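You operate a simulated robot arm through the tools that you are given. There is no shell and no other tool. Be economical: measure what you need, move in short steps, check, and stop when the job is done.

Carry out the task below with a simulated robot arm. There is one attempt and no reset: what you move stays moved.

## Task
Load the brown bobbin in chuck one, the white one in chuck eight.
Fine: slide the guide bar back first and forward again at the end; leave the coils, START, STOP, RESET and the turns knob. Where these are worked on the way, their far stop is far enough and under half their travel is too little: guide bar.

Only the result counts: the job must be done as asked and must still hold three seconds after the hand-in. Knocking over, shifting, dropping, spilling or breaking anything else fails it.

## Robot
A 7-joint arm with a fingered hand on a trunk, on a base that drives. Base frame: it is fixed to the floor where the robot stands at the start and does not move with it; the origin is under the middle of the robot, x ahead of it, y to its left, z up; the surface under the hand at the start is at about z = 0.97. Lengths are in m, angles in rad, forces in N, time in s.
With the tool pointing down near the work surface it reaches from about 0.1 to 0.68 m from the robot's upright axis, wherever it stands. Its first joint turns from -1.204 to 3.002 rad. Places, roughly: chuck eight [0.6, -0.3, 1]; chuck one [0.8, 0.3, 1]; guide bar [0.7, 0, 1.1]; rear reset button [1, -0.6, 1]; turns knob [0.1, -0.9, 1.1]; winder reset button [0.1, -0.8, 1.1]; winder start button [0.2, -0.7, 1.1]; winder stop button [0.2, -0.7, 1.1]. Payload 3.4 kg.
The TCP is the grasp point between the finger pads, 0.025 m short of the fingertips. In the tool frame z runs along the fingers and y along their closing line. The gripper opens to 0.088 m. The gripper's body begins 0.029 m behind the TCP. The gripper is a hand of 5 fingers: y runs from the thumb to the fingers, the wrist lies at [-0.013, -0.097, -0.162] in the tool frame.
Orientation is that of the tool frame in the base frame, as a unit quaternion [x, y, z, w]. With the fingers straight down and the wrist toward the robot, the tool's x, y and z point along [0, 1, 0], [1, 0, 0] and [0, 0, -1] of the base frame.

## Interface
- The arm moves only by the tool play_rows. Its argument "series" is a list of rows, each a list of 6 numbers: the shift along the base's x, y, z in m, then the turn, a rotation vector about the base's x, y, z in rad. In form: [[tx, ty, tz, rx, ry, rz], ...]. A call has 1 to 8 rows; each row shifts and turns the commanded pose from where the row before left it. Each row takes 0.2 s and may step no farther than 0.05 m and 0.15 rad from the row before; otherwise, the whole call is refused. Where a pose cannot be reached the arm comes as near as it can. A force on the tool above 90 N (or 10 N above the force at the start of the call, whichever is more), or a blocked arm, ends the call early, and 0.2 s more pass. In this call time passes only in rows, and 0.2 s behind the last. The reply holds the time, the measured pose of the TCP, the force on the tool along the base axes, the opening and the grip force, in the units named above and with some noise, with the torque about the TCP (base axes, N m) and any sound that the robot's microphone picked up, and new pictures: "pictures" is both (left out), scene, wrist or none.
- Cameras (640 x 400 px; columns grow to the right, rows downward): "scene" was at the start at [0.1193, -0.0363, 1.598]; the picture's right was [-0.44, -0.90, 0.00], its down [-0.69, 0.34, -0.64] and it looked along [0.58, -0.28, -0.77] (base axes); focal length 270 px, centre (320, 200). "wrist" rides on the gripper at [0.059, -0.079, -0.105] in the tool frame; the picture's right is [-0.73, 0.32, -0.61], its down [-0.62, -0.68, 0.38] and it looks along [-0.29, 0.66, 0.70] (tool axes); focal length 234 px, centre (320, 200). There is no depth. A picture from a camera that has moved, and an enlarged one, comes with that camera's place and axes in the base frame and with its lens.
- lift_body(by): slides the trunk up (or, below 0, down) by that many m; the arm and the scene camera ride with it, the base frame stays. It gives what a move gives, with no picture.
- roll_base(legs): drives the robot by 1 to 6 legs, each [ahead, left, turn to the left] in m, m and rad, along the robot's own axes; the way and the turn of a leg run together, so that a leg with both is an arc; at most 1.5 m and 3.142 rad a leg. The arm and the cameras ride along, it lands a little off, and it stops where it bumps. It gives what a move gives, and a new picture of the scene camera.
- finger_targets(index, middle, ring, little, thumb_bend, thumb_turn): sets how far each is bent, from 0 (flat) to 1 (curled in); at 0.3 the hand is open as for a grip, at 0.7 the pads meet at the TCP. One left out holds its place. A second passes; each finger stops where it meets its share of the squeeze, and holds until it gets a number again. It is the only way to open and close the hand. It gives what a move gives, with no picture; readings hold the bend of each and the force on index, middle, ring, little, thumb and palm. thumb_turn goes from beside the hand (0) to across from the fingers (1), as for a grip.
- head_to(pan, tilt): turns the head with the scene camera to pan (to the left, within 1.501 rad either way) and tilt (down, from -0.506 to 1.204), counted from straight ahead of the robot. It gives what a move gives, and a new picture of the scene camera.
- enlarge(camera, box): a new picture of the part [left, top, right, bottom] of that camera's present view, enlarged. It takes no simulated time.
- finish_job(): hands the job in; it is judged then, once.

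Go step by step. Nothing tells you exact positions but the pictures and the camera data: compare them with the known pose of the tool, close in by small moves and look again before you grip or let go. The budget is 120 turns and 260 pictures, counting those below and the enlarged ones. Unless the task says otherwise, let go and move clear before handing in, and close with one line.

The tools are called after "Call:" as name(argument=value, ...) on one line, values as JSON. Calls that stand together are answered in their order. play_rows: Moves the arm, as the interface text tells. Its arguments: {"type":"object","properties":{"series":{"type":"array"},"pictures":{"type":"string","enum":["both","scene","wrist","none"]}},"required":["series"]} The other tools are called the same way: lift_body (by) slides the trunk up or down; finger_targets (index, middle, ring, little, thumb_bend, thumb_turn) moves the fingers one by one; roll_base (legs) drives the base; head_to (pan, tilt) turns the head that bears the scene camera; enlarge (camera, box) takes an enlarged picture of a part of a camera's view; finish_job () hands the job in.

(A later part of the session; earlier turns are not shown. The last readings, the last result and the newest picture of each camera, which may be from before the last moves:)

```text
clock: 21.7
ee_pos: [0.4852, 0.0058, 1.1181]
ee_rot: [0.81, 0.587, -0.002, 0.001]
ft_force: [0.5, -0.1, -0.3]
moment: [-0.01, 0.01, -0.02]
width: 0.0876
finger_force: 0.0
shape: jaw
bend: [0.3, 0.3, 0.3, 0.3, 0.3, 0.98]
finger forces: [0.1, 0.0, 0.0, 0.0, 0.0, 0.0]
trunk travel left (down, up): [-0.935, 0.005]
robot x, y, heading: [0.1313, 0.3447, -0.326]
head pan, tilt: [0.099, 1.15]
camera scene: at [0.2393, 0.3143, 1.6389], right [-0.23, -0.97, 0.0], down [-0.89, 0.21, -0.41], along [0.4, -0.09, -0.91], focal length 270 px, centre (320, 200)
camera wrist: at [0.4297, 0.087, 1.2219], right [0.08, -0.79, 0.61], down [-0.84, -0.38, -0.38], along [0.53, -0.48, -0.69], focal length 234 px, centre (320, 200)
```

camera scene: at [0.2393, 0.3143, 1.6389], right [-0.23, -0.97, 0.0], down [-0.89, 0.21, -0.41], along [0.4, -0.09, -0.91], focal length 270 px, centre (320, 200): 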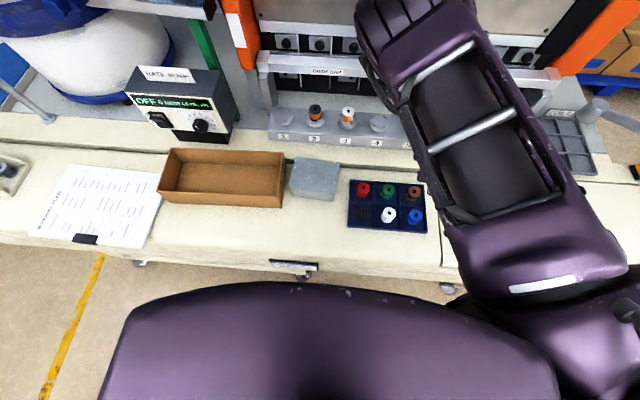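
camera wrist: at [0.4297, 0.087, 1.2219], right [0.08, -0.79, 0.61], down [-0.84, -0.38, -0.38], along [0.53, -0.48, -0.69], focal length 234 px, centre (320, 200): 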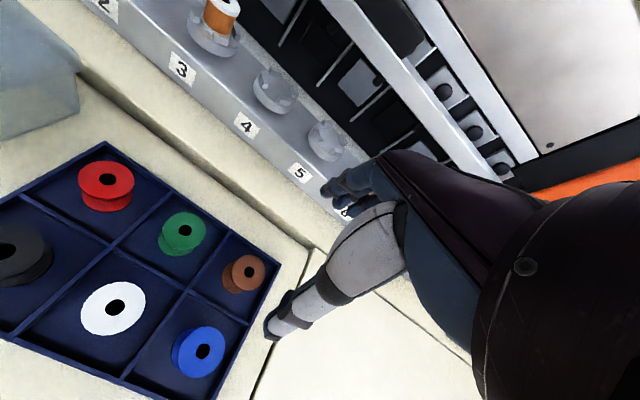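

Projection of the estimated brown position matches the wrist picture, so it is confirmed. I'll enlarge the fingers to see which ones line up with the grasp point.

Call:
enlarge(camera="wrist", box=[220, 130, 440, 350])

```text
1.82 times, centred on (330, 240) of wrist
camera zoom: at [0.4297, 0.087, 1.2219], right [0.08, -0.79, 0.61], down [-0.84, -0.38, -0.38], along [0.53, -0.48, -0.69], focal length 426 px, centre (302, 127)
```

zoom: 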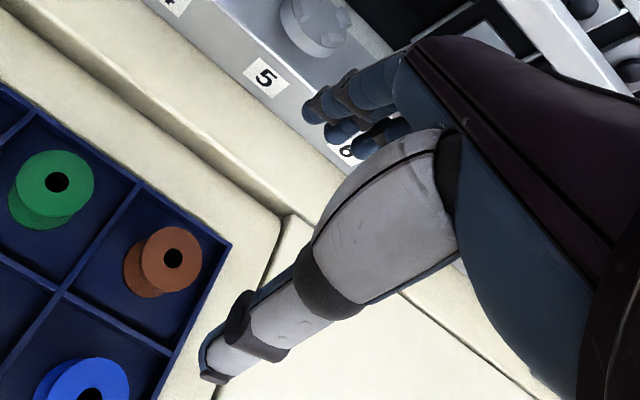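

Index and middle oppose the thumb. To keep clear of neighbouring bobbins and the bar, I'll try turning the hand +90° so it closes along the row, raising it a little meanwhile, and tuck ring and little fingers.

Call:
play_rows(series=[[0, 0, 0.03, 0, 0, 0.14], [0, 0, 0.03, 0, 0, 0.14], [0, 0, 0.03, 0, 0, 0.14], [0, 0, 0, 0, 0, 0.14], [0, 0, 0, 0, 0, 0.14], [0, 0, 0, 0, 0, 0.14]])

Call:
finger_targets(ring=1.0, little=1.0)

```text
clock: 23.1
ee_pos: [0.4807, 0.0046, 1.2101]
ee_rot: [0.498, 0.867, 0.0, 0.002]
ft_force: [0.1, -0.4, -0.9]
moment: [0.01, -0.03, -0.01]
width: 0.0878
finger_force: 0.1
shape: jaw
bend: [0.3, 0.3, 0.3, 0.3, 0.3, 0.98]
finger forces: [0.0, 0.0, 0.0, 0.0, 0.0, 0.0]
trunk travel left (down, up): [-0.935, 0.005]
robot x, y, heading: [0.1341, 0.3417, -0.325]
head pan, tilt: [0.099, 1.15]
camera scene: at [0.2381, 0.3136, 1.6389], right [-0.23, -0.97, 0.0], down [-0.89, 0.21, -0.41], along [0.4, -0.09, -0.91], focal length 270 px, centre (320, 200)
camera wrist: at [0.3852, 0.0177, 1.3145], right [0.64, -0.46, 0.61], down [-0.27, -0.88, -0.38], along [0.71, 0.08, -0.69], focal length 234 px, centre (320, 200)
```

scene: 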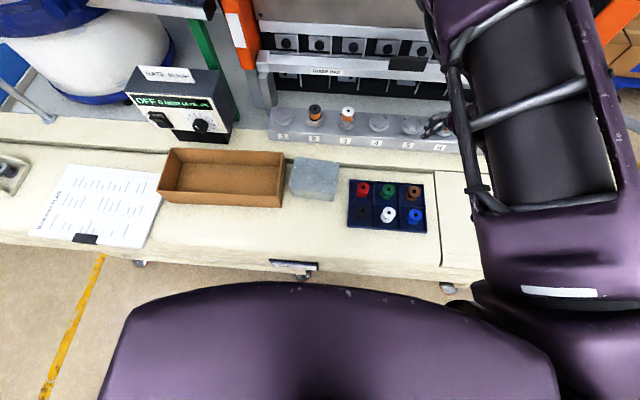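
wrist: 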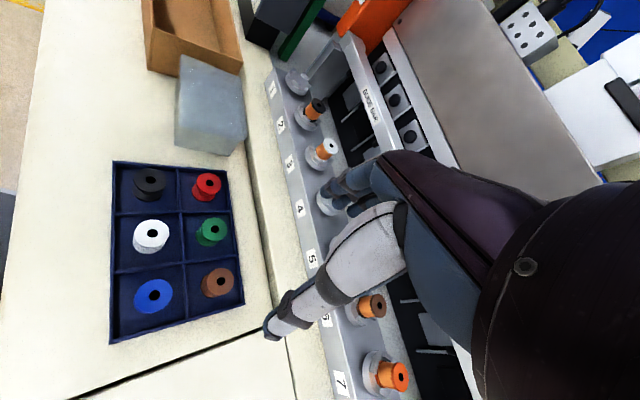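

```text
clock: 24.1
ee_pos: [0.4813, 0.0052, 1.2108]
ee_rot: [0.5, 0.866, -0.001, 0.001]
ft_force: [-0.1, -0.3, -0.8]
moment: [0.01, 0.01, 0.0]
width: 0.0846
finger_force: 0.1
shape: fingers
bend: [0.3, 0.3, 1.0, 1.0, 0.3, 0.98]
finger forces: [0.0, 0.1, 0.0, 0.0, 0.0, 0.1]
trunk travel left (down, up): [-0.935, 0.005]
robot x, y, heading: [0.1293, 0.3462, -0.328]
head pan, tilt: [0.099, 1.15]
```

The turn works without trouble. I'll complete it and pre-shape the pinch.

Call:
play_rows(series=[[0, 0, 0, 0, 0, 0.145], [0, 0, 0, 0, 0, 0.145], [0, 0, 0, 0, 0, 0.145], [0, 0, 0, 0, 0, 0.145], [0, 0, 0, 0, 0, 0.145]], pictures="none")

Call:
finger_targets(index=0.47, middle=0.47, thumb_bend=0.47)

Call:
enlarge(camera="wrist", box=[0, 0, 640, 400])

Call:
enlarge(camera="scene", box=[340, 80, 540, 230])

```text
clock: 25.3
ee_pos: [0.4824, 0.0054, 1.2113]
ee_rot: [0.158, 0.987, 0.0, 0.001]
ft_force: [0.8, 1.0, 0.8]
moment: [-0.03, 0.0, -0.03]
width: 0.0846
finger_force: 0.1
shape: fingers
bend: [0.3, 0.3, 1.0, 1.0, 0.3, 0.98]
finger forces: [0.1, 0.1, 0.0, 0.0, 0.1, 0.0]
trunk travel left (down, up): [-0.935, 0.005]
robot x, y, heading: [0.1337, 0.3464, -0.326]
head pan, tilt: [0.099, 1.15]
```

```text
clock: 26.3
ee_pos: [0.4809, 0.0068, 1.2118]
ee_rot: [0.16, 0.987, 0.001, 0.002]
ft_force: [0.7, -0.6, 0.2]
moment: [0.02, 0.0, 0.0]
width: 0.0487
finger_force: 0.0
shape: fingers
bend: [0.47, 0.47, 1.0, 1.0, 0.47, 0.98]
finger forces: [0.0, 0.1, 0.0, 0.0, 0.0, 0.1]
trunk travel left (down, up): [-0.935, 0.005]
robot x, y, heading: [0.1356, 0.3467, -0.327]
head pan, tilt: [0.099, 1.15]
```

```text
1.00 times, centred on (320, 200) of wrist (not enlarged: the box is as wide or as high as the picture)
camera zoom: at [0.4034, -0.0493, 1.3153], right [0.79, 0.08, 0.61], down [0.38, -0.84, -0.38], along [0.48, 0.53, -0.69], focal length 234 px, centre (320, 200)
```

zoom: 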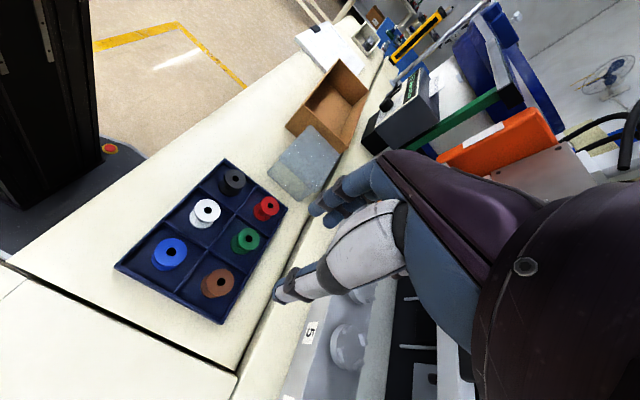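

```text
2.67 times, centred on (440, 155) of scene
camera zoom: at [0.2386, 0.3143, 1.6389], right [-0.23, -0.97, 0.0], down [-0.89, 0.21, -0.41], along [0.4, -0.09, -0.91], focal length 719 px, centre (0, 320)
```

zoom: 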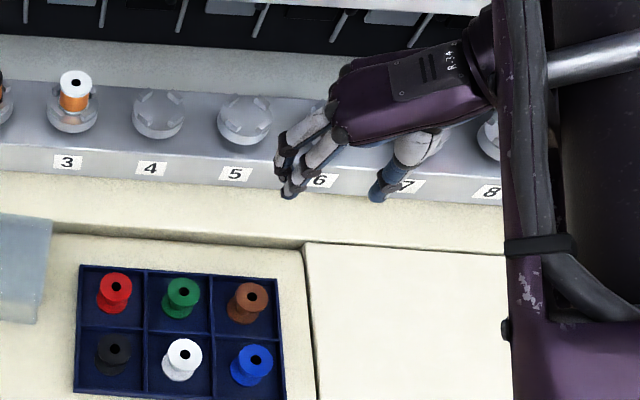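

The pinch is formed along the row direction with about 49 mm opening. I'll descend over brown partway and check.

Call:
play_rows(series=[[0, 0, -0.045, 0, 0, 0], [0, 0, -0.045, 0, 0, 0], [0, 0, -0.045, 0, 0, 0]], pictures="none")

Call:
enlarge(camera="wrist", box=[160, 100, 480, 360])

Call:
enlarge(camera="scene", box=[340, 130, 500, 240])

```text
clock: 27.1
ee_pos: [0.4827, 0.0076, 1.0778]
ee_rot: [0.16, 0.987, 0.001, 0.001]
ft_force: [0.0, -0.2, 0.1]
moment: [0.01, 0.01, 0.0]
width: 0.0489
finger_force: 0.0
shape: fingers
bend: [0.47, 0.47, 1.0, 1.0, 0.47, 0.98]
finger forces: [0.0, 0.0, 0.1, 0.1, 0.0, 0.0]
trunk travel left (down, up): [-0.935, 0.005]
robot x, y, heading: [0.1341, 0.3466, -0.325]
head pan, tilt: [0.099, 1.15]
```

```text
1.54 times, centred on (320, 230) of wrist
camera zoom: at [0.4032, -0.0478, 1.1809], right [0.79, 0.08, 0.61], down [0.38, -0.84, -0.38], along [0.48, 0.53, -0.69], focal length 360 px, centre (320, 154)
```

zoom: 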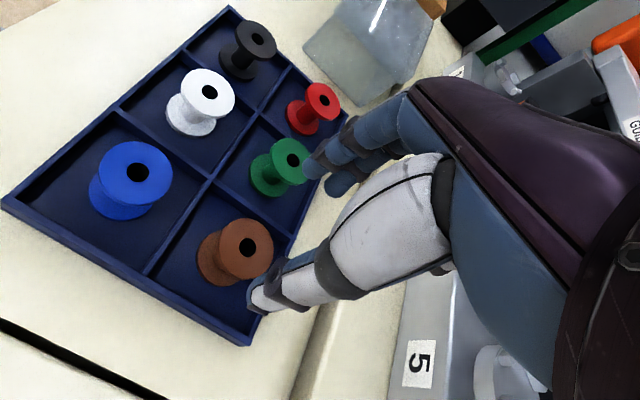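

```text
3.64 times, centred on (420, 185) of scene
camera zoom: at [0.2387, 0.3138, 1.6389], right [-0.23, -0.97, 0.0], down [-0.89, 0.21, -0.41], along [0.4, -0.09, -0.91], focal length 981 px, centre (-44, 254)
```

zoom: 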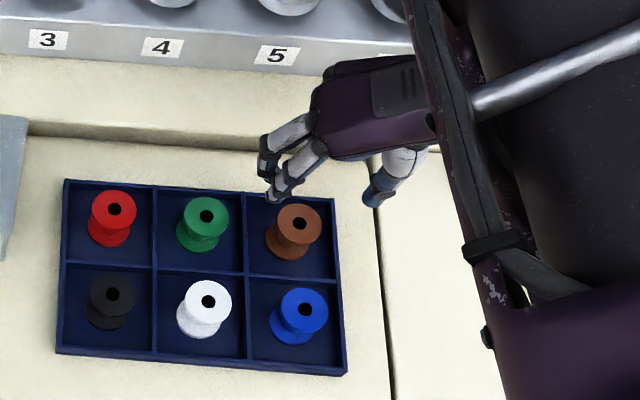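

The pinch is aligned within 3 mm of brown. I'll lower the rest of the way and look.

Call:
play_rows(series=[[-0.001, -0.003, -0.033, 0, 0, 0], [0, 0, -0.032, 0, 0, 0]], pictures="none")

Call:
enlarge(camera="wrist", box=[220, 140, 420, 300])

Call:
enlarge(camera="scene", box=[360, 150, 460, 220])

```text
clock: 27.7
ee_pos: [0.479, 0.0057, 1.0117]
ee_rot: [0.16, 0.987, 0.001, 0.003]
ft_force: [1.0, -1.7, 8.2]
moment: [0.24, -0.05, -0.03]
width: 0.0489
finger_force: 4.5
shape: fingers
bend: [0.47, 0.47, 1.0, 1.0, 0.47, 0.98]
finger forces: [8.5, 0.0, 0.0, 0.1, 0.1, 0.0]
trunk travel left (down, up): [-0.935, 0.005]
robot x, y, heading: [0.1343, 0.3441, -0.325]
head pan, tilt: [0.099, 1.15]
```

```text
2.50 times, centred on (320, 220) of wrist
camera zoom: at [0.4002, -0.0513, 1.1164], right [0.79, 0.08, 0.61], down [0.38, -0.84, -0.38], along [0.49, 0.53, -0.69], focal length 585 px, centre (320, 150)
```

zoom: 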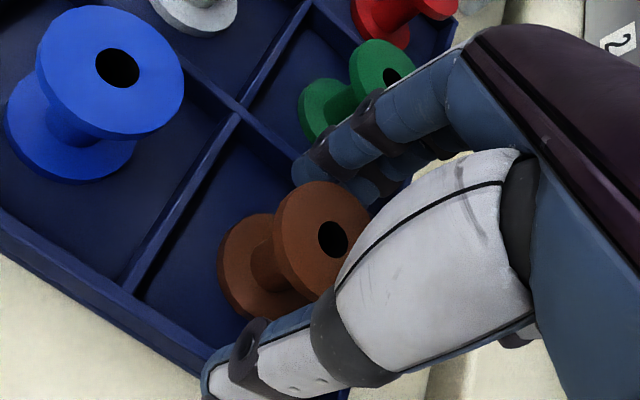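

```text
5.71 times, centred on (410, 185) of scene
camera zoom: at [0.2366, 0.3145, 1.6393], right [-0.23, -0.97, 0.0], down [-0.89, 0.21, -0.41], along [0.4, -0.09, -0.91], focal length 1542 px, centre (-194, 286)
```

zoom: 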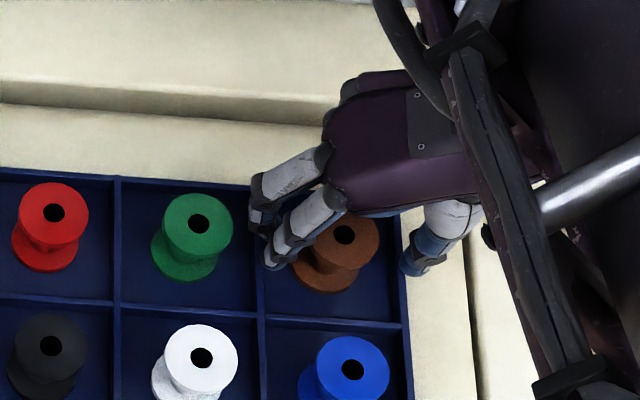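

The index finger just touches the tray divider. I'll lift 6 mm and close the pinch.

Call:
play_rows(series=[[0.001, 0, 0.007, 0, 0, 0]], pictures="none")

Call:
finger_targets(index=0.58, middle=0.58, thumb_bend=0.58)

Call:
enlarge(camera="wrist", box=[220, 140, 420, 300])

Call:
enlarge(camera="scene", box=[360, 150, 460, 220])

```text
clock: 28.1
ee_pos: [0.4807, 0.0039, 1.0163]
ee_rot: [0.16, 0.987, -0.001, 0.001]
ft_force: [0.0, -0.3, 0.3]
moment: [0.0, 0.0, 0.0]
width: 0.0488
finger_force: 0.0
shape: fingers
bend: [0.47, 0.47, 1.0, 1.0, 0.47, 0.98]
finger forces: [0.0, 0.0, 0.1, 0.0, 0.0, 0.1]
trunk travel left (down, up): [-0.935, 0.005]
robot x, y, heading: [0.134, 0.345, -0.328]
head pan, tilt: [0.099, 1.15]
```

```text
clock: 29.1
ee_pos: [0.4812, 0.0054, 1.018]
ee_rot: [0.159, 0.987, 0.001, 0.001]
ft_force: [-0.9, -0.5, 0.3]
moment: [0.02, 0.03, -0.01]
width: 0.0271
finger_force: 0.1
shape: fingers
bend: [0.57, 0.57, 1.0, 1.0, 0.56, 0.98]
finger forces: [0.2, 0.0, 0.0, 0.1, 0.2, 0.0]
trunk travel left (down, up): [-0.935, 0.005]
robot x, y, heading: [0.1336, 0.3449, -0.326]
head pan, tilt: [0.099, 1.15]
```

```text
2.50 times, centred on (320, 220) of wrist
camera zoom: at [0.4022, -0.0508, 1.1221], right [0.79, 0.08, 0.61], down [0.38, -0.84, -0.38], along [0.48, 0.53, -0.69], focal length 585 px, centre (320, 150)
```

zoom: 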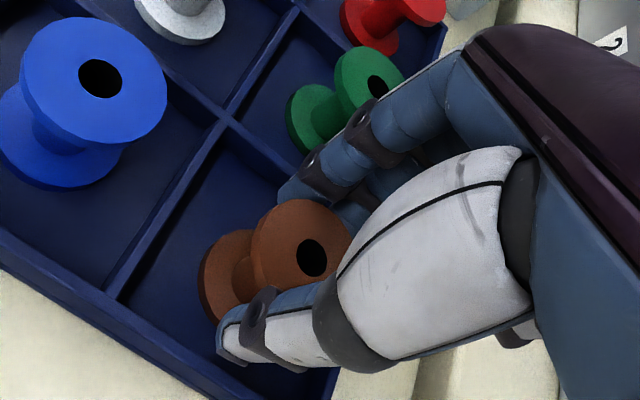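

```text
5.71 times, centred on (410, 185) of scene
camera zoom: at [0.2387, 0.3143, 1.6388], right [-0.23, -0.97, 0.0], down [-0.89, 0.21, -0.41], along [0.4, -0.09, -0.91], focal length 1542 px, centre (-194, 286)
```

zoom: 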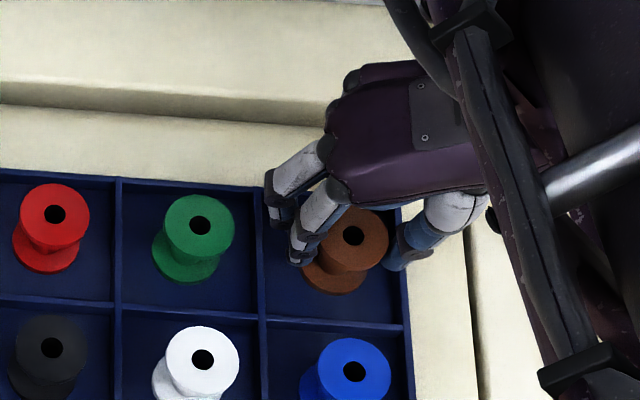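

Contact is light; I'll tighten the pinch.

Call:
finger_targets(index=0.66, middle=0.66, thumb_bend=0.66)

Call:
enlarge(camera="wrist", box=[220, 140, 420, 300])

Call:
enlarge(camera="scene", box=[360, 150, 460, 220])

```text
clock: 30.1
ee_pos: [0.4813, 0.0048, 1.0177]
ee_rot: [0.16, 0.987, 0.0, 0.001]
ft_force: [0.6, -0.5, 0.7]
moment: [-0.03, 0.0, 0.01]
width: 0.0233
finger_force: 5.4
shape: fingers
bend: [0.6, 0.62, 1.0, 1.0, 0.58, 0.97]
finger forces: [3.2, 2.6, 0.1, 0.0, 5.9, 0.0]
trunk travel left (down, up): [-0.935, 0.005]
robot x, y, heading: [0.1319, 0.347, -0.331]
head pan, tilt: [0.099, 1.15]
```

```text
2.50 times, centred on (320, 220) of wrist
camera zoom: at [0.4022, -0.0508, 1.1221], right [0.79, 0.08, 0.61], down [0.38, -0.84, -0.38], along [0.48, 0.53, -0.69], focal length 585 px, centre (320, 150)
```

zoom: 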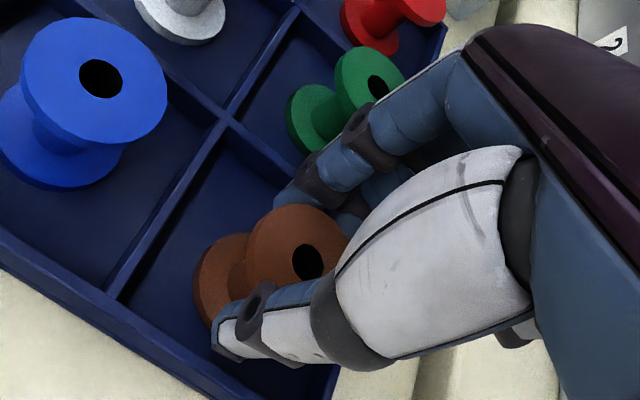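

```text
5.71 times, centred on (410, 185) of scene
camera zoom: at [0.2386, 0.3143, 1.6388], right [-0.23, -0.97, 0.0], down [-0.89, 0.21, -0.41], along [0.4, -0.09, -0.91], focal length 1542 px, centre (-194, 286)
```

zoom: 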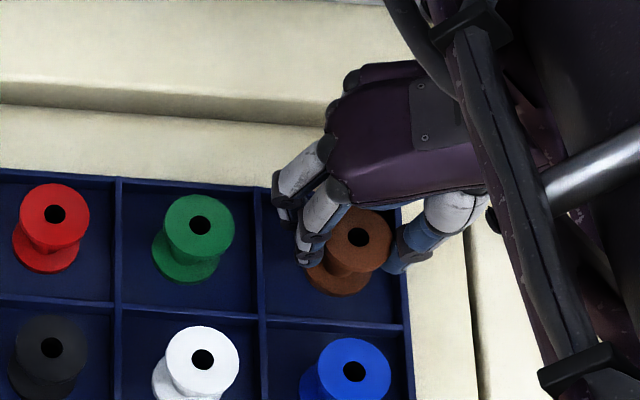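

The pinch holds with index, middle and thumb. I'll firm it slightly and lift.

Call:
finger_targets(index=0.7, middle=0.72, thumb_bend=0.68)

Call:
play_rows(series=[[0, 0, 0.01, 0, 0, 0], [0, 0, 0.03, 0, 0, 0], [0, 0, 0.04, 0, 0, 0], [0, 0, 0.04, 0, 0, 0]])

Call:
enlarge(camera="wrist", box=[220, 140, 420, 300])

Call:
enlarge(camera="scene", box=[360, 120, 480, 220])

```text
clock: 31.1
ee_pos: [0.4817, 0.0057, 1.018]
ee_rot: [0.16, 0.987, 0.001, 0.001]
ft_force: [0.1, -0.1, 0.1]
moment: [0.01, 0.01, -0.03]
width: 0.0225
finger_force: 8.8
shape: fingers
bend: [0.63, 0.65, 1.0, 1.0, 0.57, 0.96]
finger forces: [4.2, 5.2, 0.1, 0.1, 9.1, 0.0]
trunk travel left (down, up): [-0.935, 0.005]
robot x, y, heading: [0.1301, 0.3485, -0.33]
head pan, tilt: [0.099, 1.15]
```

```text
clock: 32.1
ee_pos: [0.4815, 0.0048, 1.1377]
ee_rot: [0.159, 0.987, 0.0, 0.001]
ft_force: [-0.3, 0.2, -0.1]
moment: [0.01, 0.02, -0.02]
width: 0.0227
finger_force: 9.0
shape: fingers
bend: [0.63, 0.65, 1.0, 1.0, 0.57, 0.96]
finger forces: [4.3, 5.2, 0.0, 0.0, 9.1, 0.0]
trunk travel left (down, up): [-0.935, 0.005]
robot x, y, heading: [0.1333, 0.3456, -0.324]
head pan, tilt: [0.099, 1.15]
camera scene: at [0.2377, 0.3151, 1.6389], right [-0.23, -0.97, 0.0], down [-0.89, 0.21, -0.41], along [0.4, -0.09, -0.91], focal length 270 px, centre (320, 200)
camera wrist: at [0.4028, -0.0509, 1.2427], right [0.79, 0.08, 0.61], down [0.38, -0.84, -0.38], along [0.48, 0.53, -0.69], focal length 234 px, centre (320, 200)
```

scene: 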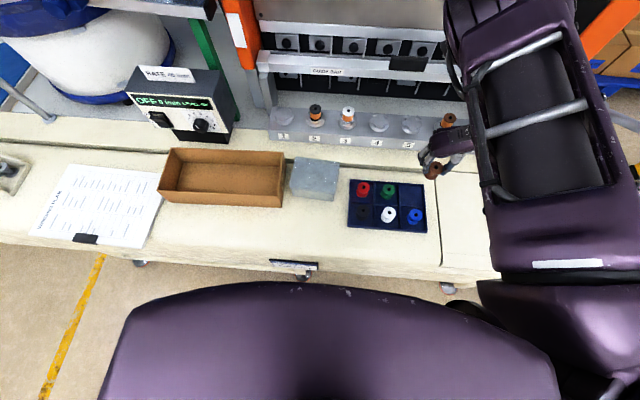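
wrist: 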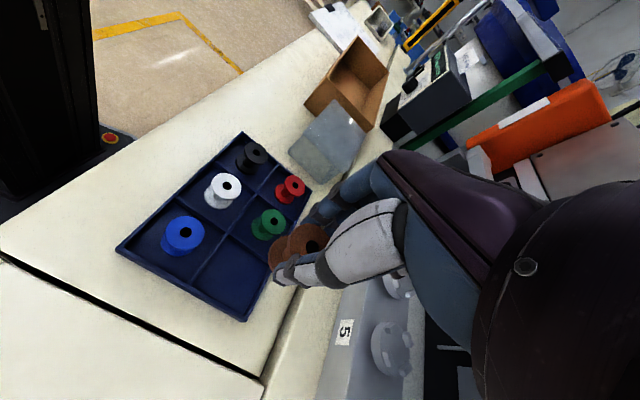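

```text
2.50 times, centred on (320, 220) of wrist
camera zoom: at [0.4028, -0.0509, 1.2427], right [0.79, 0.08, 0.61], down [0.38, -0.84, -0.38], along [0.48, 0.53, -0.69], focal length 585 px, centre (320, 150)
```

zoom: 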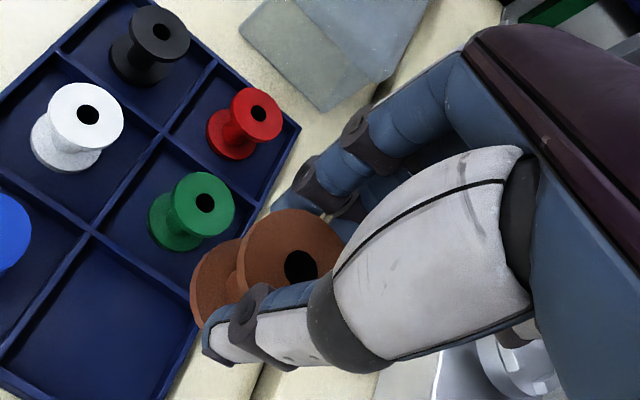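

```text
4.00 times, centred on (420, 170) of scene
camera zoom: at [0.2377, 0.3151, 1.6389], right [-0.23, -0.97, 0.0], down [-0.89, 0.21, -0.41], along [0.4, -0.09, -0.91], focal length 1079 px, centre (-80, 320)
```

zoom: 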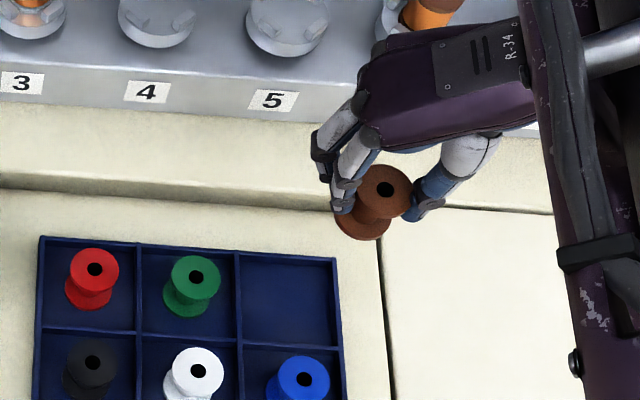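

Brown is lifted and upright. I'll raise it well clear and drive left toward chuck one.

Call:
play_rows(series=[[0, 0, 0.04, 0, 0, 0], [0, 0, 0.04, 0, 0, 0], [0, 0, 0.03, 0, 0, 0]], pictures="none")

Call:
roll_base(legs=[[0, 0.365, 0.008], [0.042, 0, 0]])

Call:
enlarge(camera="wrist", box=[0, 0, 640, 400])

```text
clock: 32.9
ee_pos: [0.4819, 0.0043, 1.2499]
ee_rot: [0.16, 0.987, 0.001, 0.002]
ft_force: [1.3, 0.2, 0.5]
moment: [0.0, 0.0, -0.02]
width: 0.0227
finger_force: 9.0
shape: fingers
bend: [0.63, 0.65, 1.0, 1.0, 0.57, 0.96]
finger forces: [4.2, 5.3, 0.0, 0.0, 9.2, 0.1]
trunk travel left (down, up): [-0.935, 0.005]
robot x, y, heading: [0.134, 0.3483, -0.327]
head pan, tilt: [0.099, 1.15]
```

```text
clock: 35.7
ee_pos: [0.6311, 0.3337, 1.2505]
ee_rot: [0.155, 0.988, 0.0, 0.005]
ft_force: [-0.4, -0.2, -0.9]
moment: [0.0, 0.02, 0.01]
width: 0.0225
finger_force: 9.8
shape: fingers
bend: [0.63, 0.65, 1.0, 1.0, 0.57, 0.96]
finger forces: [4.2, 5.3, 0.0, 0.1, 9.1, 0.0]
trunk travel left (down, up): [-0.935, 0.005]
robot x, y, heading: [0.2816, 0.6695, -0.32]
head pan, tilt: [0.099, 1.15]
camera scene: at [0.3818, 0.6428, 1.6395], right [-0.21, -0.98, 0.0], down [-0.89, 0.2, -0.41], along [0.4, -0.09, -0.91], focal length 270 px, centre (320, 200)
```

scene: 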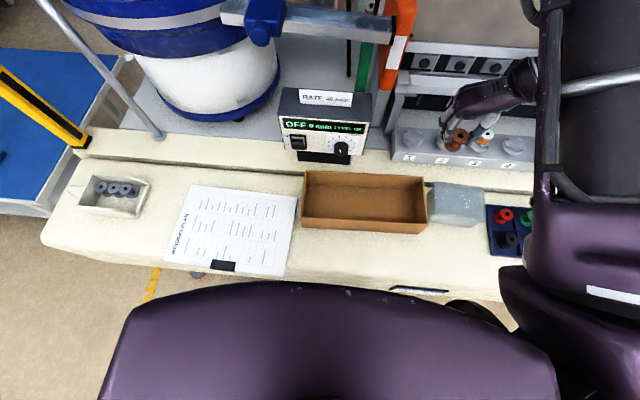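

```text
1.00 times, centred on (320, 200) of wrist (not enlarged: the box is as wide or as high as the picture)
camera zoom: at [0.5524, 0.2779, 1.3548], right [0.79, 0.09, 0.61], down [0.39, -0.84, -0.38], along [0.48, 0.54, -0.69], focal length 234 px, centre (320, 200)
```

zoom: 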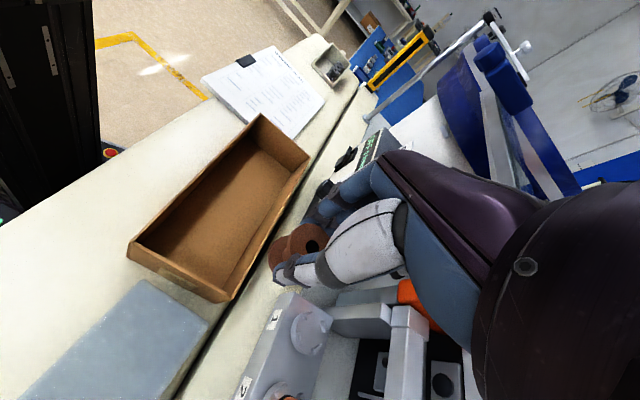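

Both cameras see chuck one. I'll enlarge to triangulate it.

Call:
enlarge(camera="scene", box=[380, 90, 500, 170])

Call:
enlarge(camera="wrist", box=[220, 270, 420, 400])

```text
5.00 times, centred on (440, 130) of scene
camera zoom: at [0.3818, 0.6428, 1.6395], right [-0.21, -0.98, 0.0], down [-0.89, 0.2, -0.41], along [0.4, -0.09, -0.91], focal length 1349 px, centre (-280, 550)
```

zoom: 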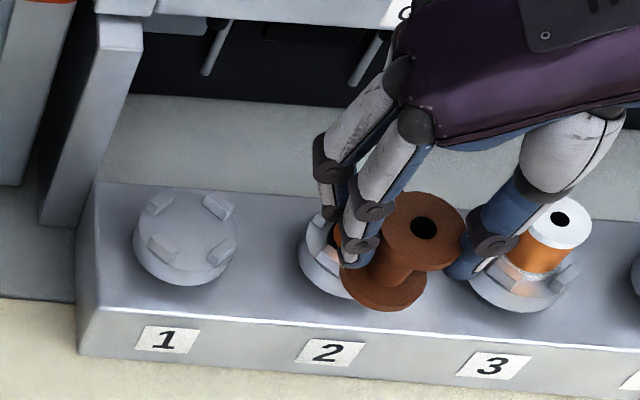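

```text
3.08 times, centred on (320, 335) of wrist
camera zoom: at [0.5524, 0.2779, 1.3548], right [0.79, 0.09, 0.61], down [0.39, -0.84, -0.38], along [0.48, 0.54, -0.69], focal length 720 px, centre (320, -215)
```

zoom: 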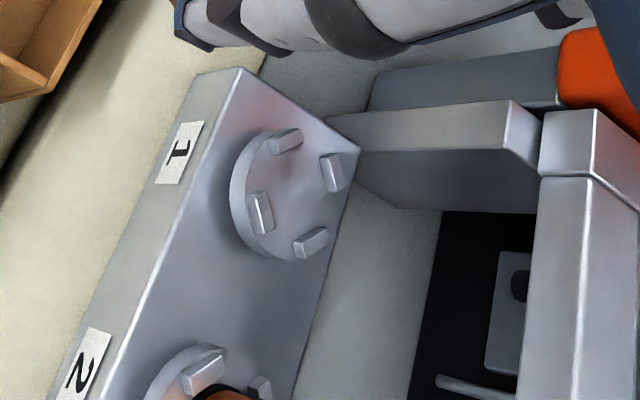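

Three rays agree on chuck one's top at about (0.777, 0.298, 1.045), with jaws on the diagonals. I'll move brown above it, turning the hand slightly more to keep the knuckles clear of the bar.

Call:
play_rows(series=[[0.0366, -0.0074, 0, 0.0004, 0.002, 0.0625], [0.0366, -0.0074, 0, 0.0004, 0.002, 0.0625], [0.0366, -0.0074, 0, 0.0004, 0.002, 0.0625], [0.0366, -0.0074, 0, 0.0004, 0.002, 0.0625]])

Call:
enlarge(camera="scene", box=[370, 60, 530, 170])

Call:
enlarge(camera="wrist", box=[180, 160, 420, 340])

```text
clock: 36.7
ee_pos: [0.7237, 0.3436, 1.2084]
ee_rot: [0.043, 0.999, -0.011, 0.003]
ft_force: [-0.7, -0.4, 0.1]
moment: [0.0, 0.02, 0.0]
width: 0.0227
finger_force: 9.0
shape: fingers
bend: [0.63, 0.65, 1.0, 1.0, 0.57, 0.95]
finger forces: [4.3, 5.4, 0.1, 0.0, 9.0, 0.0]
out of reach, approached as far as the arm can: row 2, 3, 4
trunk travel left (down, up): [-0.935, 0.005]
robot x, y, heading: [0.286, 0.6732, -0.316]
head pan, tilt: [0.099, 1.15]
camera scene: at [0.3913, 0.6412, 1.6388], right [-0.21, -0.98, 0.0], down [-0.89, 0.2, -0.41], along [0.4, -0.09, -0.91], focal length 270 px, centre (320, 200)
camera wrist: at [0.66, 0.2723, 1.3153], right [0.75, 0.27, 0.61], down [0.57, -0.74, -0.36], along [0.35, 0.61, -0.71], focal length 234 px, centre (320, 200)
```

scene: 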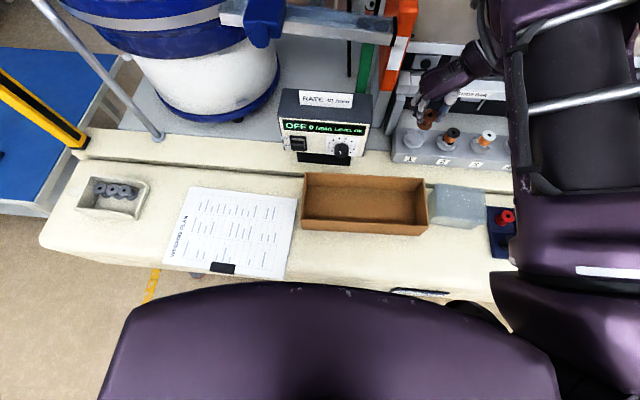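
wrist: 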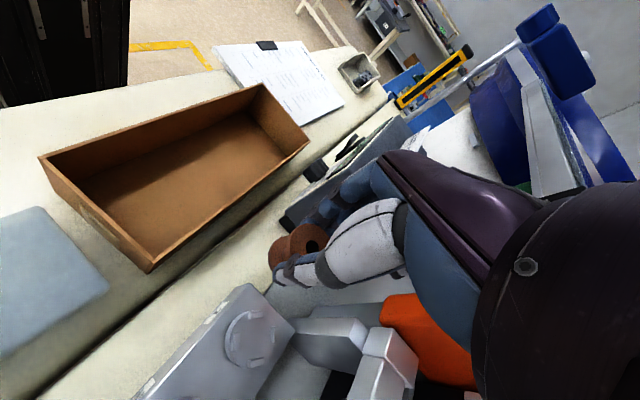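

```text
3.64 times, centred on (450, 115) of scene
camera zoom: at [0.3913, 0.6412, 1.6388], right [-0.21, -0.98, 0.0], down [-0.89, 0.2, -0.41], along [0.4, -0.09, -0.91], focal length 981 px, centre (-153, 509)
```

zoom: 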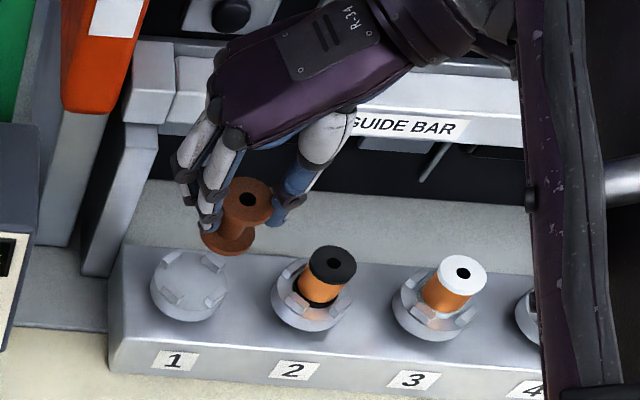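

```text
2.22 times, centred on (300, 250) of wrist
camera zoom: at [0.66, 0.2723, 1.3153], right [0.75, 0.27, 0.61], down [0.57, -0.74, -0.36], along [0.35, 0.61, -0.71], focal length 520 px, centre (364, 89)
```

zoom: 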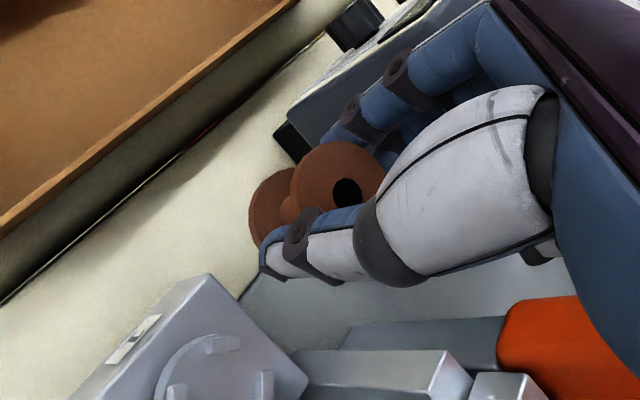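

The arm ran out of reach with the hand turned this way. I'll pull the hand back a little and bring the base 7 cm closer.

Call:
play_rows(series=[[-0.022, -0.003, 0.02, 0.011, 0.003, 0.01], [-0.022, -0.003, 0.02, 0.011, 0.003, 0.01]], pictures="none")

Call:
roll_base(legs=[[0.07, 0, 0]])

Call:
enlarge(camera="wrist", box=[0, 0, 640, 400])

```text
clock: 37.3
ee_pos: [0.6593, 0.3453, 1.2381]
ee_rot: [0.021, 1.0, 0.007, -0.003]
ft_force: [0.0, 0.3, 0.5]
moment: [-0.03, -0.05, -0.01]
width: 0.0226
finger_force: 9.2
shape: fingers
bend: [0.63, 0.65, 1.0, 1.0, 0.57, 0.95]
finger forces: [4.1, 5.5, 0.1, 0.0, 9.1, 0.0]
out of reach, approached as far as the arm can: row 1, 2
trunk travel left (down, up): [-0.935, 0.005]
robot x, y, heading: [0.2827, 0.674, -0.31]
head pan, tilt: [0.099, 1.15]
```

```text
clock: 38.2
ee_pos: [0.6846, 0.337, 1.2368]
ee_rot: [0.022, 1.0, 0.007, -0.005]
ft_force: [0.0, -0.8, -1.0]
moment: [-0.01, 0.04, 0.02]
width: 0.0229
finger_force: 9.4
shape: fingers
bend: [0.63, 0.65, 1.0, 1.0, 0.57, 0.95]
finger forces: [4.1, 5.4, 0.0, 0.0, 8.9, 0.1]
trunk travel left (down, up): [-0.935, 0.005]
robot x, y, heading: [0.308, 0.659, -0.317]
head pan, tilt: [0.099, 1.15]
stopped in leg 1: the robot was blocked; the commanded pose is now the measured one
camera scene: at [0.4157, 0.6332, 1.6387], right [-0.21, -0.98, 0.0], down [-0.89, 0.2, -0.41], along [0.4, -0.09, -0.91], focal length 270 px, centre (320, 200)
```

scene: 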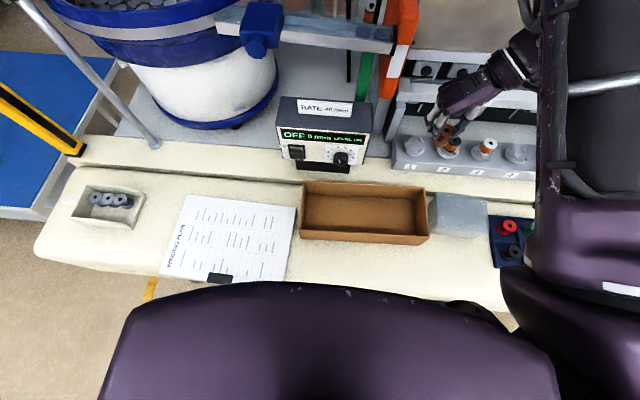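

```text
1.00 times, centred on (320, 200) of wrist (not enlarged: the box is as wide or as high as the picture)
camera zoom: at [0.6261, 0.2601, 1.3412], right [0.74, 0.28, 0.61], down [0.59, -0.7, -0.4], along [0.31, 0.65, -0.69], focal length 234 px, centre (320, 200)
```

zoom: 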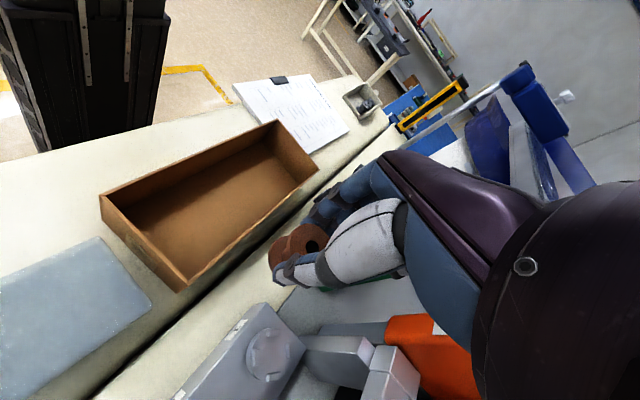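

The base is now against the table; it can go no closer. The recent limit may be due to the extra turn, so I'll turn the hand back and test the forward reach in small steps.

Call:
play_rows(series=[[0, 0, 0, -0.005, -0.003, -0.1], [0, 0, 0, -0.005, -0.003, -0.1], [0, 0, 0, -0.004, -0.004, -0.1], [0.0285, -0.0094, 0, 0, 0, 0], [0.0285, -0.0094, 0, 0, 0, 0]], pictures="none")

```text
clock: 39.4
ee_pos: [0.7435, 0.3173, 1.2355]
ee_rot: [0.171, 0.985, 0.001, 0.002]
ft_force: [-0.7, -0.1, -0.8]
moment: [-0.02, -0.01, 0.0]
width: 0.0225
finger_force: 9.0
shape: fingers
bend: [0.63, 0.65, 1.0, 1.0, 0.57, 0.95]
finger forces: [4.2, 5.4, 0.0, 0.0, 9.0, 0.0]
trunk travel left (down, up): [-0.935, 0.005]
robot x, y, heading: [0.3092, 0.6642, -0.315]
head pan, tilt: [0.099, 1.15]
```

No limit flagged now. I'll continue forward to be over the chuck.

Call:
play_rows(series=[[0.018, -0.006, 0, 0, 0, 0], [0.018, -0.006, 0, 0, 0, 0]], pictures="none")

Call:
enlarge(camera="scene", box=[370, 60, 530, 170])

Call:
enlarge(camera="wrist", box=[180, 180, 460, 390])

```text
clock: 40.0
ee_pos: [0.7793, 0.306, 1.2366]
ee_rot: [0.17, 0.985, 0.0, 0.002]
ft_force: [0.2, -0.4, 0.1]
moment: [-0.02, -0.02, -0.02]
width: 0.0226
finger_force: 9.4
shape: fingers
bend: [0.63, 0.65, 1.0, 1.0, 0.57, 0.95]
finger forces: [4.2, 5.5, 0.0, 0.0, 9.1, 0.0]
trunk travel left (down, up): [-0.935, 0.005]
robot x, y, heading: [0.3058, 0.6647, -0.314]
head pan, tilt: [0.099, 1.15]
```

```text
3.64 times, centred on (450, 115) of scene
camera zoom: at [0.4156, 0.6316, 1.6387], right [-0.21, -0.98, 0.0], down [-0.89, 0.2, -0.41], along [0.4, -0.09, -0.91], focal length 981 px, centre (-153, 509)
```

zoom: 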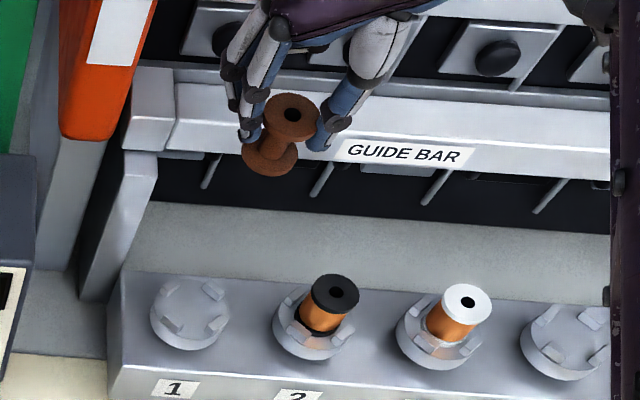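

```text
1.90 times, centred on (320, 285) of wrist
camera zoom: at [0.6991, 0.2511, 1.3414], right [0.79, 0.06, 0.61], down [0.36, -0.85, -0.38], along [0.5, 0.52, -0.69], focal length 446 px, centre (320, 38)
```

zoom: 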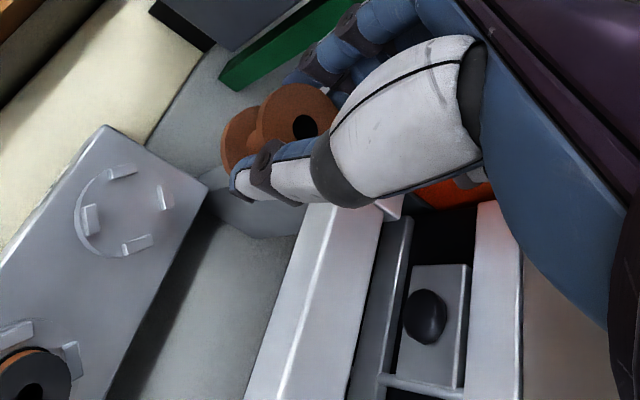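

Both cameras agree the bobbin is within about 3 mm of chuck one's axis at (0.7787, 0.2962). I'll correct slightly and lower with the trunk, which keeps the arm posture.

Call:
play_rows(series=[[0.0005, -0.0025, 0, 0, 0, 0]], pictures="none")

Call:
lift_body(by=-0.09)

Call:
enlarge(camera="scene", box=[370, 60, 530, 170])

Call:
enlarge(camera="wrist", box=[180, 180, 460, 390])

```text
clock: 40.4
ee_pos: [0.778, 0.3022, 1.2377]
ee_rot: [0.171, 0.985, 0.001, 0.003]
ft_force: [0.0, -0.1, -0.4]
moment: [-0.04, -0.01, 0.0]
width: 0.0225
finger_force: 9.4
shape: fingers
bend: [0.63, 0.65, 1.0, 1.0, 0.57, 0.95]
finger forces: [4.3, 5.5, 0.0, 0.0, 9.1, 0.1]
trunk travel left (down, up): [-0.935, 0.005]
robot x, y, heading: [0.305, 0.6637, -0.315]
head pan, tilt: [0.099, 1.15]
```

```text
clock: 41.7
ee_pos: [0.7778, 0.3047, 1.1477]
ee_rot: [0.17, 0.986, 0.001, 0.002]
ft_force: [0.3, 0.5, -0.1]
moment: [-0.02, -0.01, 0.0]
width: 0.0226
finger_force: 9.3
shape: fingers
bend: [0.63, 0.65, 1.0, 1.0, 0.57, 0.95]
finger forces: [4.2, 5.6, 0.0, 0.0, 9.0, 0.0]
trunk travel left (down, up): [-0.845, 0.095]
robot x, y, heading: [0.3076, 0.6632, -0.312]
head pan, tilt: [0.099, 1.15]
```

```text
3.64 times, centred on (450, 115) of scene
camera zoom: at [0.4141, 0.6333, 1.5488], right [-0.21, -0.98, 0.0], down [-0.89, 0.2, -0.41], along [0.4, -0.09, -0.91], focal length 981 px, centre (-153, 509)
```

zoom: 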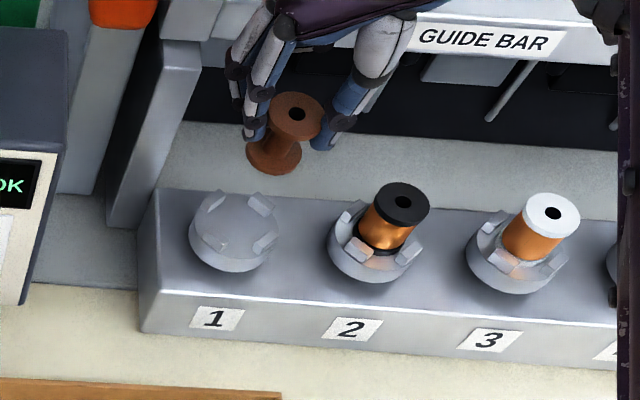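

```text
1.90 times, centred on (320, 285) of wrist
camera zoom: at [0.6981, 0.2497, 1.2521], right [0.79, 0.06, 0.61], down [0.36, -0.85, -0.38], along [0.5, 0.52, -0.69], focal length 446 px, centre (320, 38)
```

zoom: 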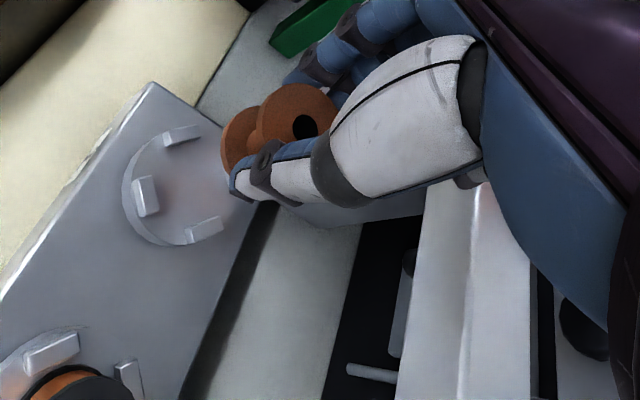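

The bobbin is within 2 mm of the chuck axis. Small correction and lower further to just above the jaws.

Call:
play_rows(series=[[0.001, -0.0015, 0, 0, 0, 0]], pictures="none")

Call:
lift_body(by=-0.04)

Call:
enlarge(camera="scene", box=[400, 60, 500, 140])

Call:
enlarge(camera="wrist", box=[220, 180, 420, 330])

```text
clock: 42.1
ee_pos: [0.778, 0.301, 1.1484]
ee_rot: [0.171, 0.985, 0.001, 0.003]
ft_force: [-0.4, -0.4, -0.1]
moment: [0.01, -0.01, -0.02]
width: 0.0227
finger_force: 9.3
shape: fingers
bend: [0.63, 0.65, 1.0, 1.0, 0.57, 0.95]
finger forces: [4.2, 5.5, 0.0, 0.0, 8.9, 0.0]
trunk travel left (down, up): [-0.845, 0.095]
robot x, y, heading: [0.3117, 0.6647, -0.31]
head pan, tilt: [0.099, 1.15]
```

```text
clock: 42.9
ee_pos: [0.7787, 0.3021, 1.1082]
ee_rot: [0.171, 0.985, 0.0, 0.003]
ft_force: [-0.2, 0.6, -1.4]
moment: [0.01, 0.01, -0.04]
width: 0.0226
finger_force: 9.4
shape: fingers
bend: [0.63, 0.65, 1.0, 1.0, 0.57, 0.95]
finger forces: [4.2, 5.5, 0.1, 0.1, 9.1, 0.0]
trunk travel left (down, up): [-0.805, 0.135]
robot x, y, heading: [0.3105, 0.6595, -0.315]
head pan, tilt: [0.099, 1.15]
```

```text
5.00 times, centred on (450, 100) of scene
camera zoom: at [0.4139, 0.6336, 1.5088], right [-0.21, -0.98, 0.0], down [-0.89, 0.2, -0.41], along [0.4, -0.09, -0.91], focal length 1349 px, centre (-330, 700)
```

zoom: 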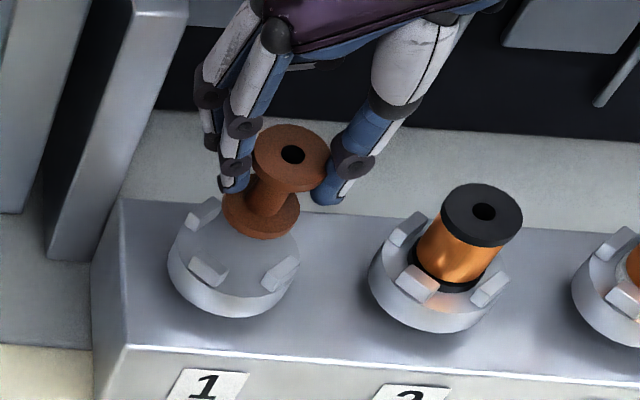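

```text
2.67 times, centred on (320, 255) of wrist
camera zoom: at [0.6982, 0.2482, 1.2126], right [0.79, 0.06, 0.61], down [0.36, -0.85, -0.38], along [0.5, 0.52, -0.69], focal length 624 px, centre (320, 53)
```

zoom: 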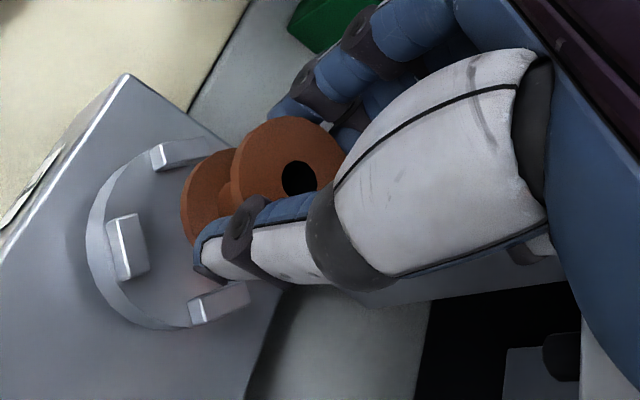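

Alignment versus the neighbouring seated bobbin is within about 2 mm. I'll lower gently until contact.

Call:
play_rows(series=[[0.0003, -0.001, -0.006, 0, 0, 0], [0, 0, -0.005, 0, 0, 0], [0, 0, -0.004, 0, 0, 0]], pictures="none")

Call:
enlarge(camera="scene", box=[400, 60, 500, 140])

Call:
enlarge(camera="wrist", box=[220, 180, 420, 330])

```text
clock: 43.7
ee_pos: [0.7789, 0.3011, 1.0931]
ee_rot: [0.172, 0.985, 0.0, 0.003]
ft_force: [-0.6, -0.2, -0.3]
moment: [-0.02, 0.0, 0.01]
width: 0.0226
finger_force: 9.0
shape: fingers
bend: [0.63, 0.65, 1.0, 1.0, 0.57, 0.95]
finger forces: [4.1, 5.6, 0.0, 0.0, 9.1, 0.0]
trunk travel left (down, up): [-0.805, 0.135]
robot x, y, heading: [0.3009, 0.6597, -0.314]
head pan, tilt: [0.099, 1.15]
```

```text
5.00 times, centred on (450, 100) of scene
camera zoom: at [0.4143, 0.6333, 1.5088], right [-0.21, -0.98, 0.0], down [-0.89, 0.2, -0.41], along [0.4, -0.09, -0.91], focal length 1349 px, centre (-330, 700)
```

zoom: 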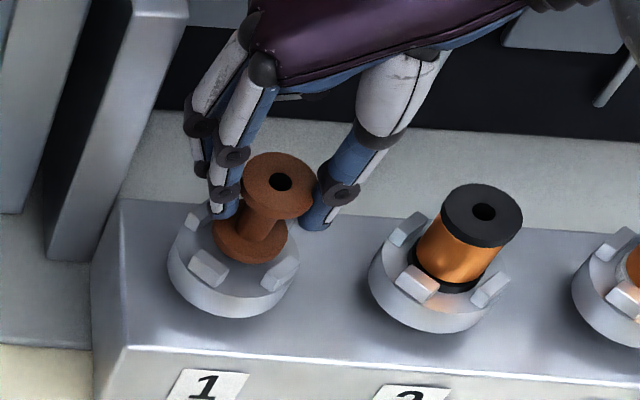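

```text
2.67 times, centred on (320, 255) of wrist
camera zoom: at [0.6984, 0.2467, 1.1976], right [0.79, 0.06, 0.61], down [0.36, -0.85, -0.38], along [0.5, 0.52, -0.69], focal length 624 px, centre (320, 53)
```

zoom: 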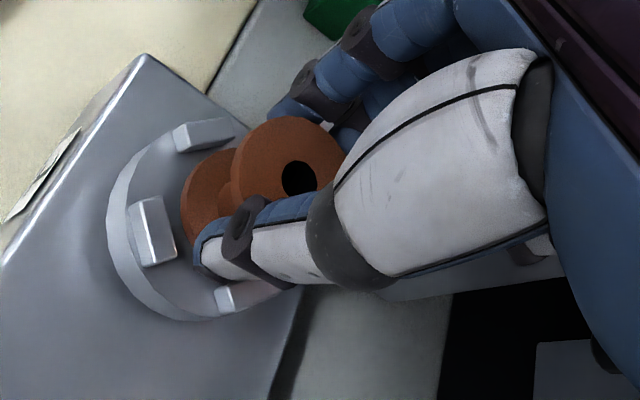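

Aligned: about 8 mm left to the seat. Lowering in small steps.

Call:
play_rows(series=[[0, 0, -0.004, 0, 0, 0], [0, 0, -0.004, 0, 0, 0]], pictures="none")

Call:
enlarge(camera="scene", box=[400, 60, 500, 140])

```text
clock: 44.3
ee_pos: [0.7799, 0.2993, 1.0861]
ee_rot: [0.171, 0.985, 0.0, 0.004]
ft_force: [-0.5, -0.9, 0.2]
moment: [-0.01, 0.0, 0.02]
width: 0.0228
finger_force: 9.8
shape: fingers
bend: [0.63, 0.65, 1.0, 1.0, 0.57, 0.95]
finger forces: [4.2, 5.5, 0.0, 0.0, 9.0, 0.1]
trunk travel left (down, up): [-0.805, 0.135]
robot x, y, heading: [0.3095, 0.6635, -0.311]
head pan, tilt: [0.099, 1.15]
```

```text
5.00 times, centred on (450, 100) of scene
camera zoom: at [0.4143, 0.6333, 1.5088], right [-0.21, -0.98, 0.0], down [-0.89, 0.2, -0.41], along [0.4, -0.09, -0.91], focal length 1349 px, centre (-330, 700)
```

zoom: 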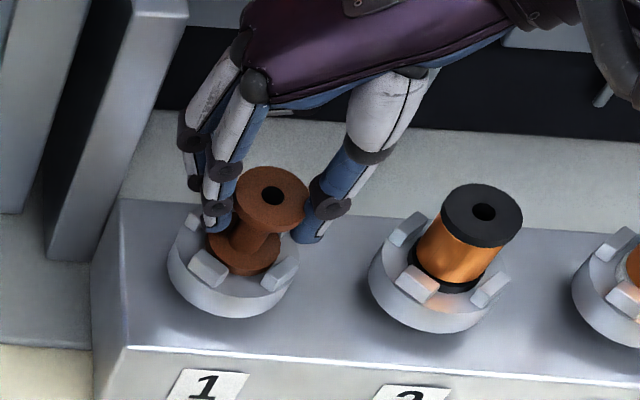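

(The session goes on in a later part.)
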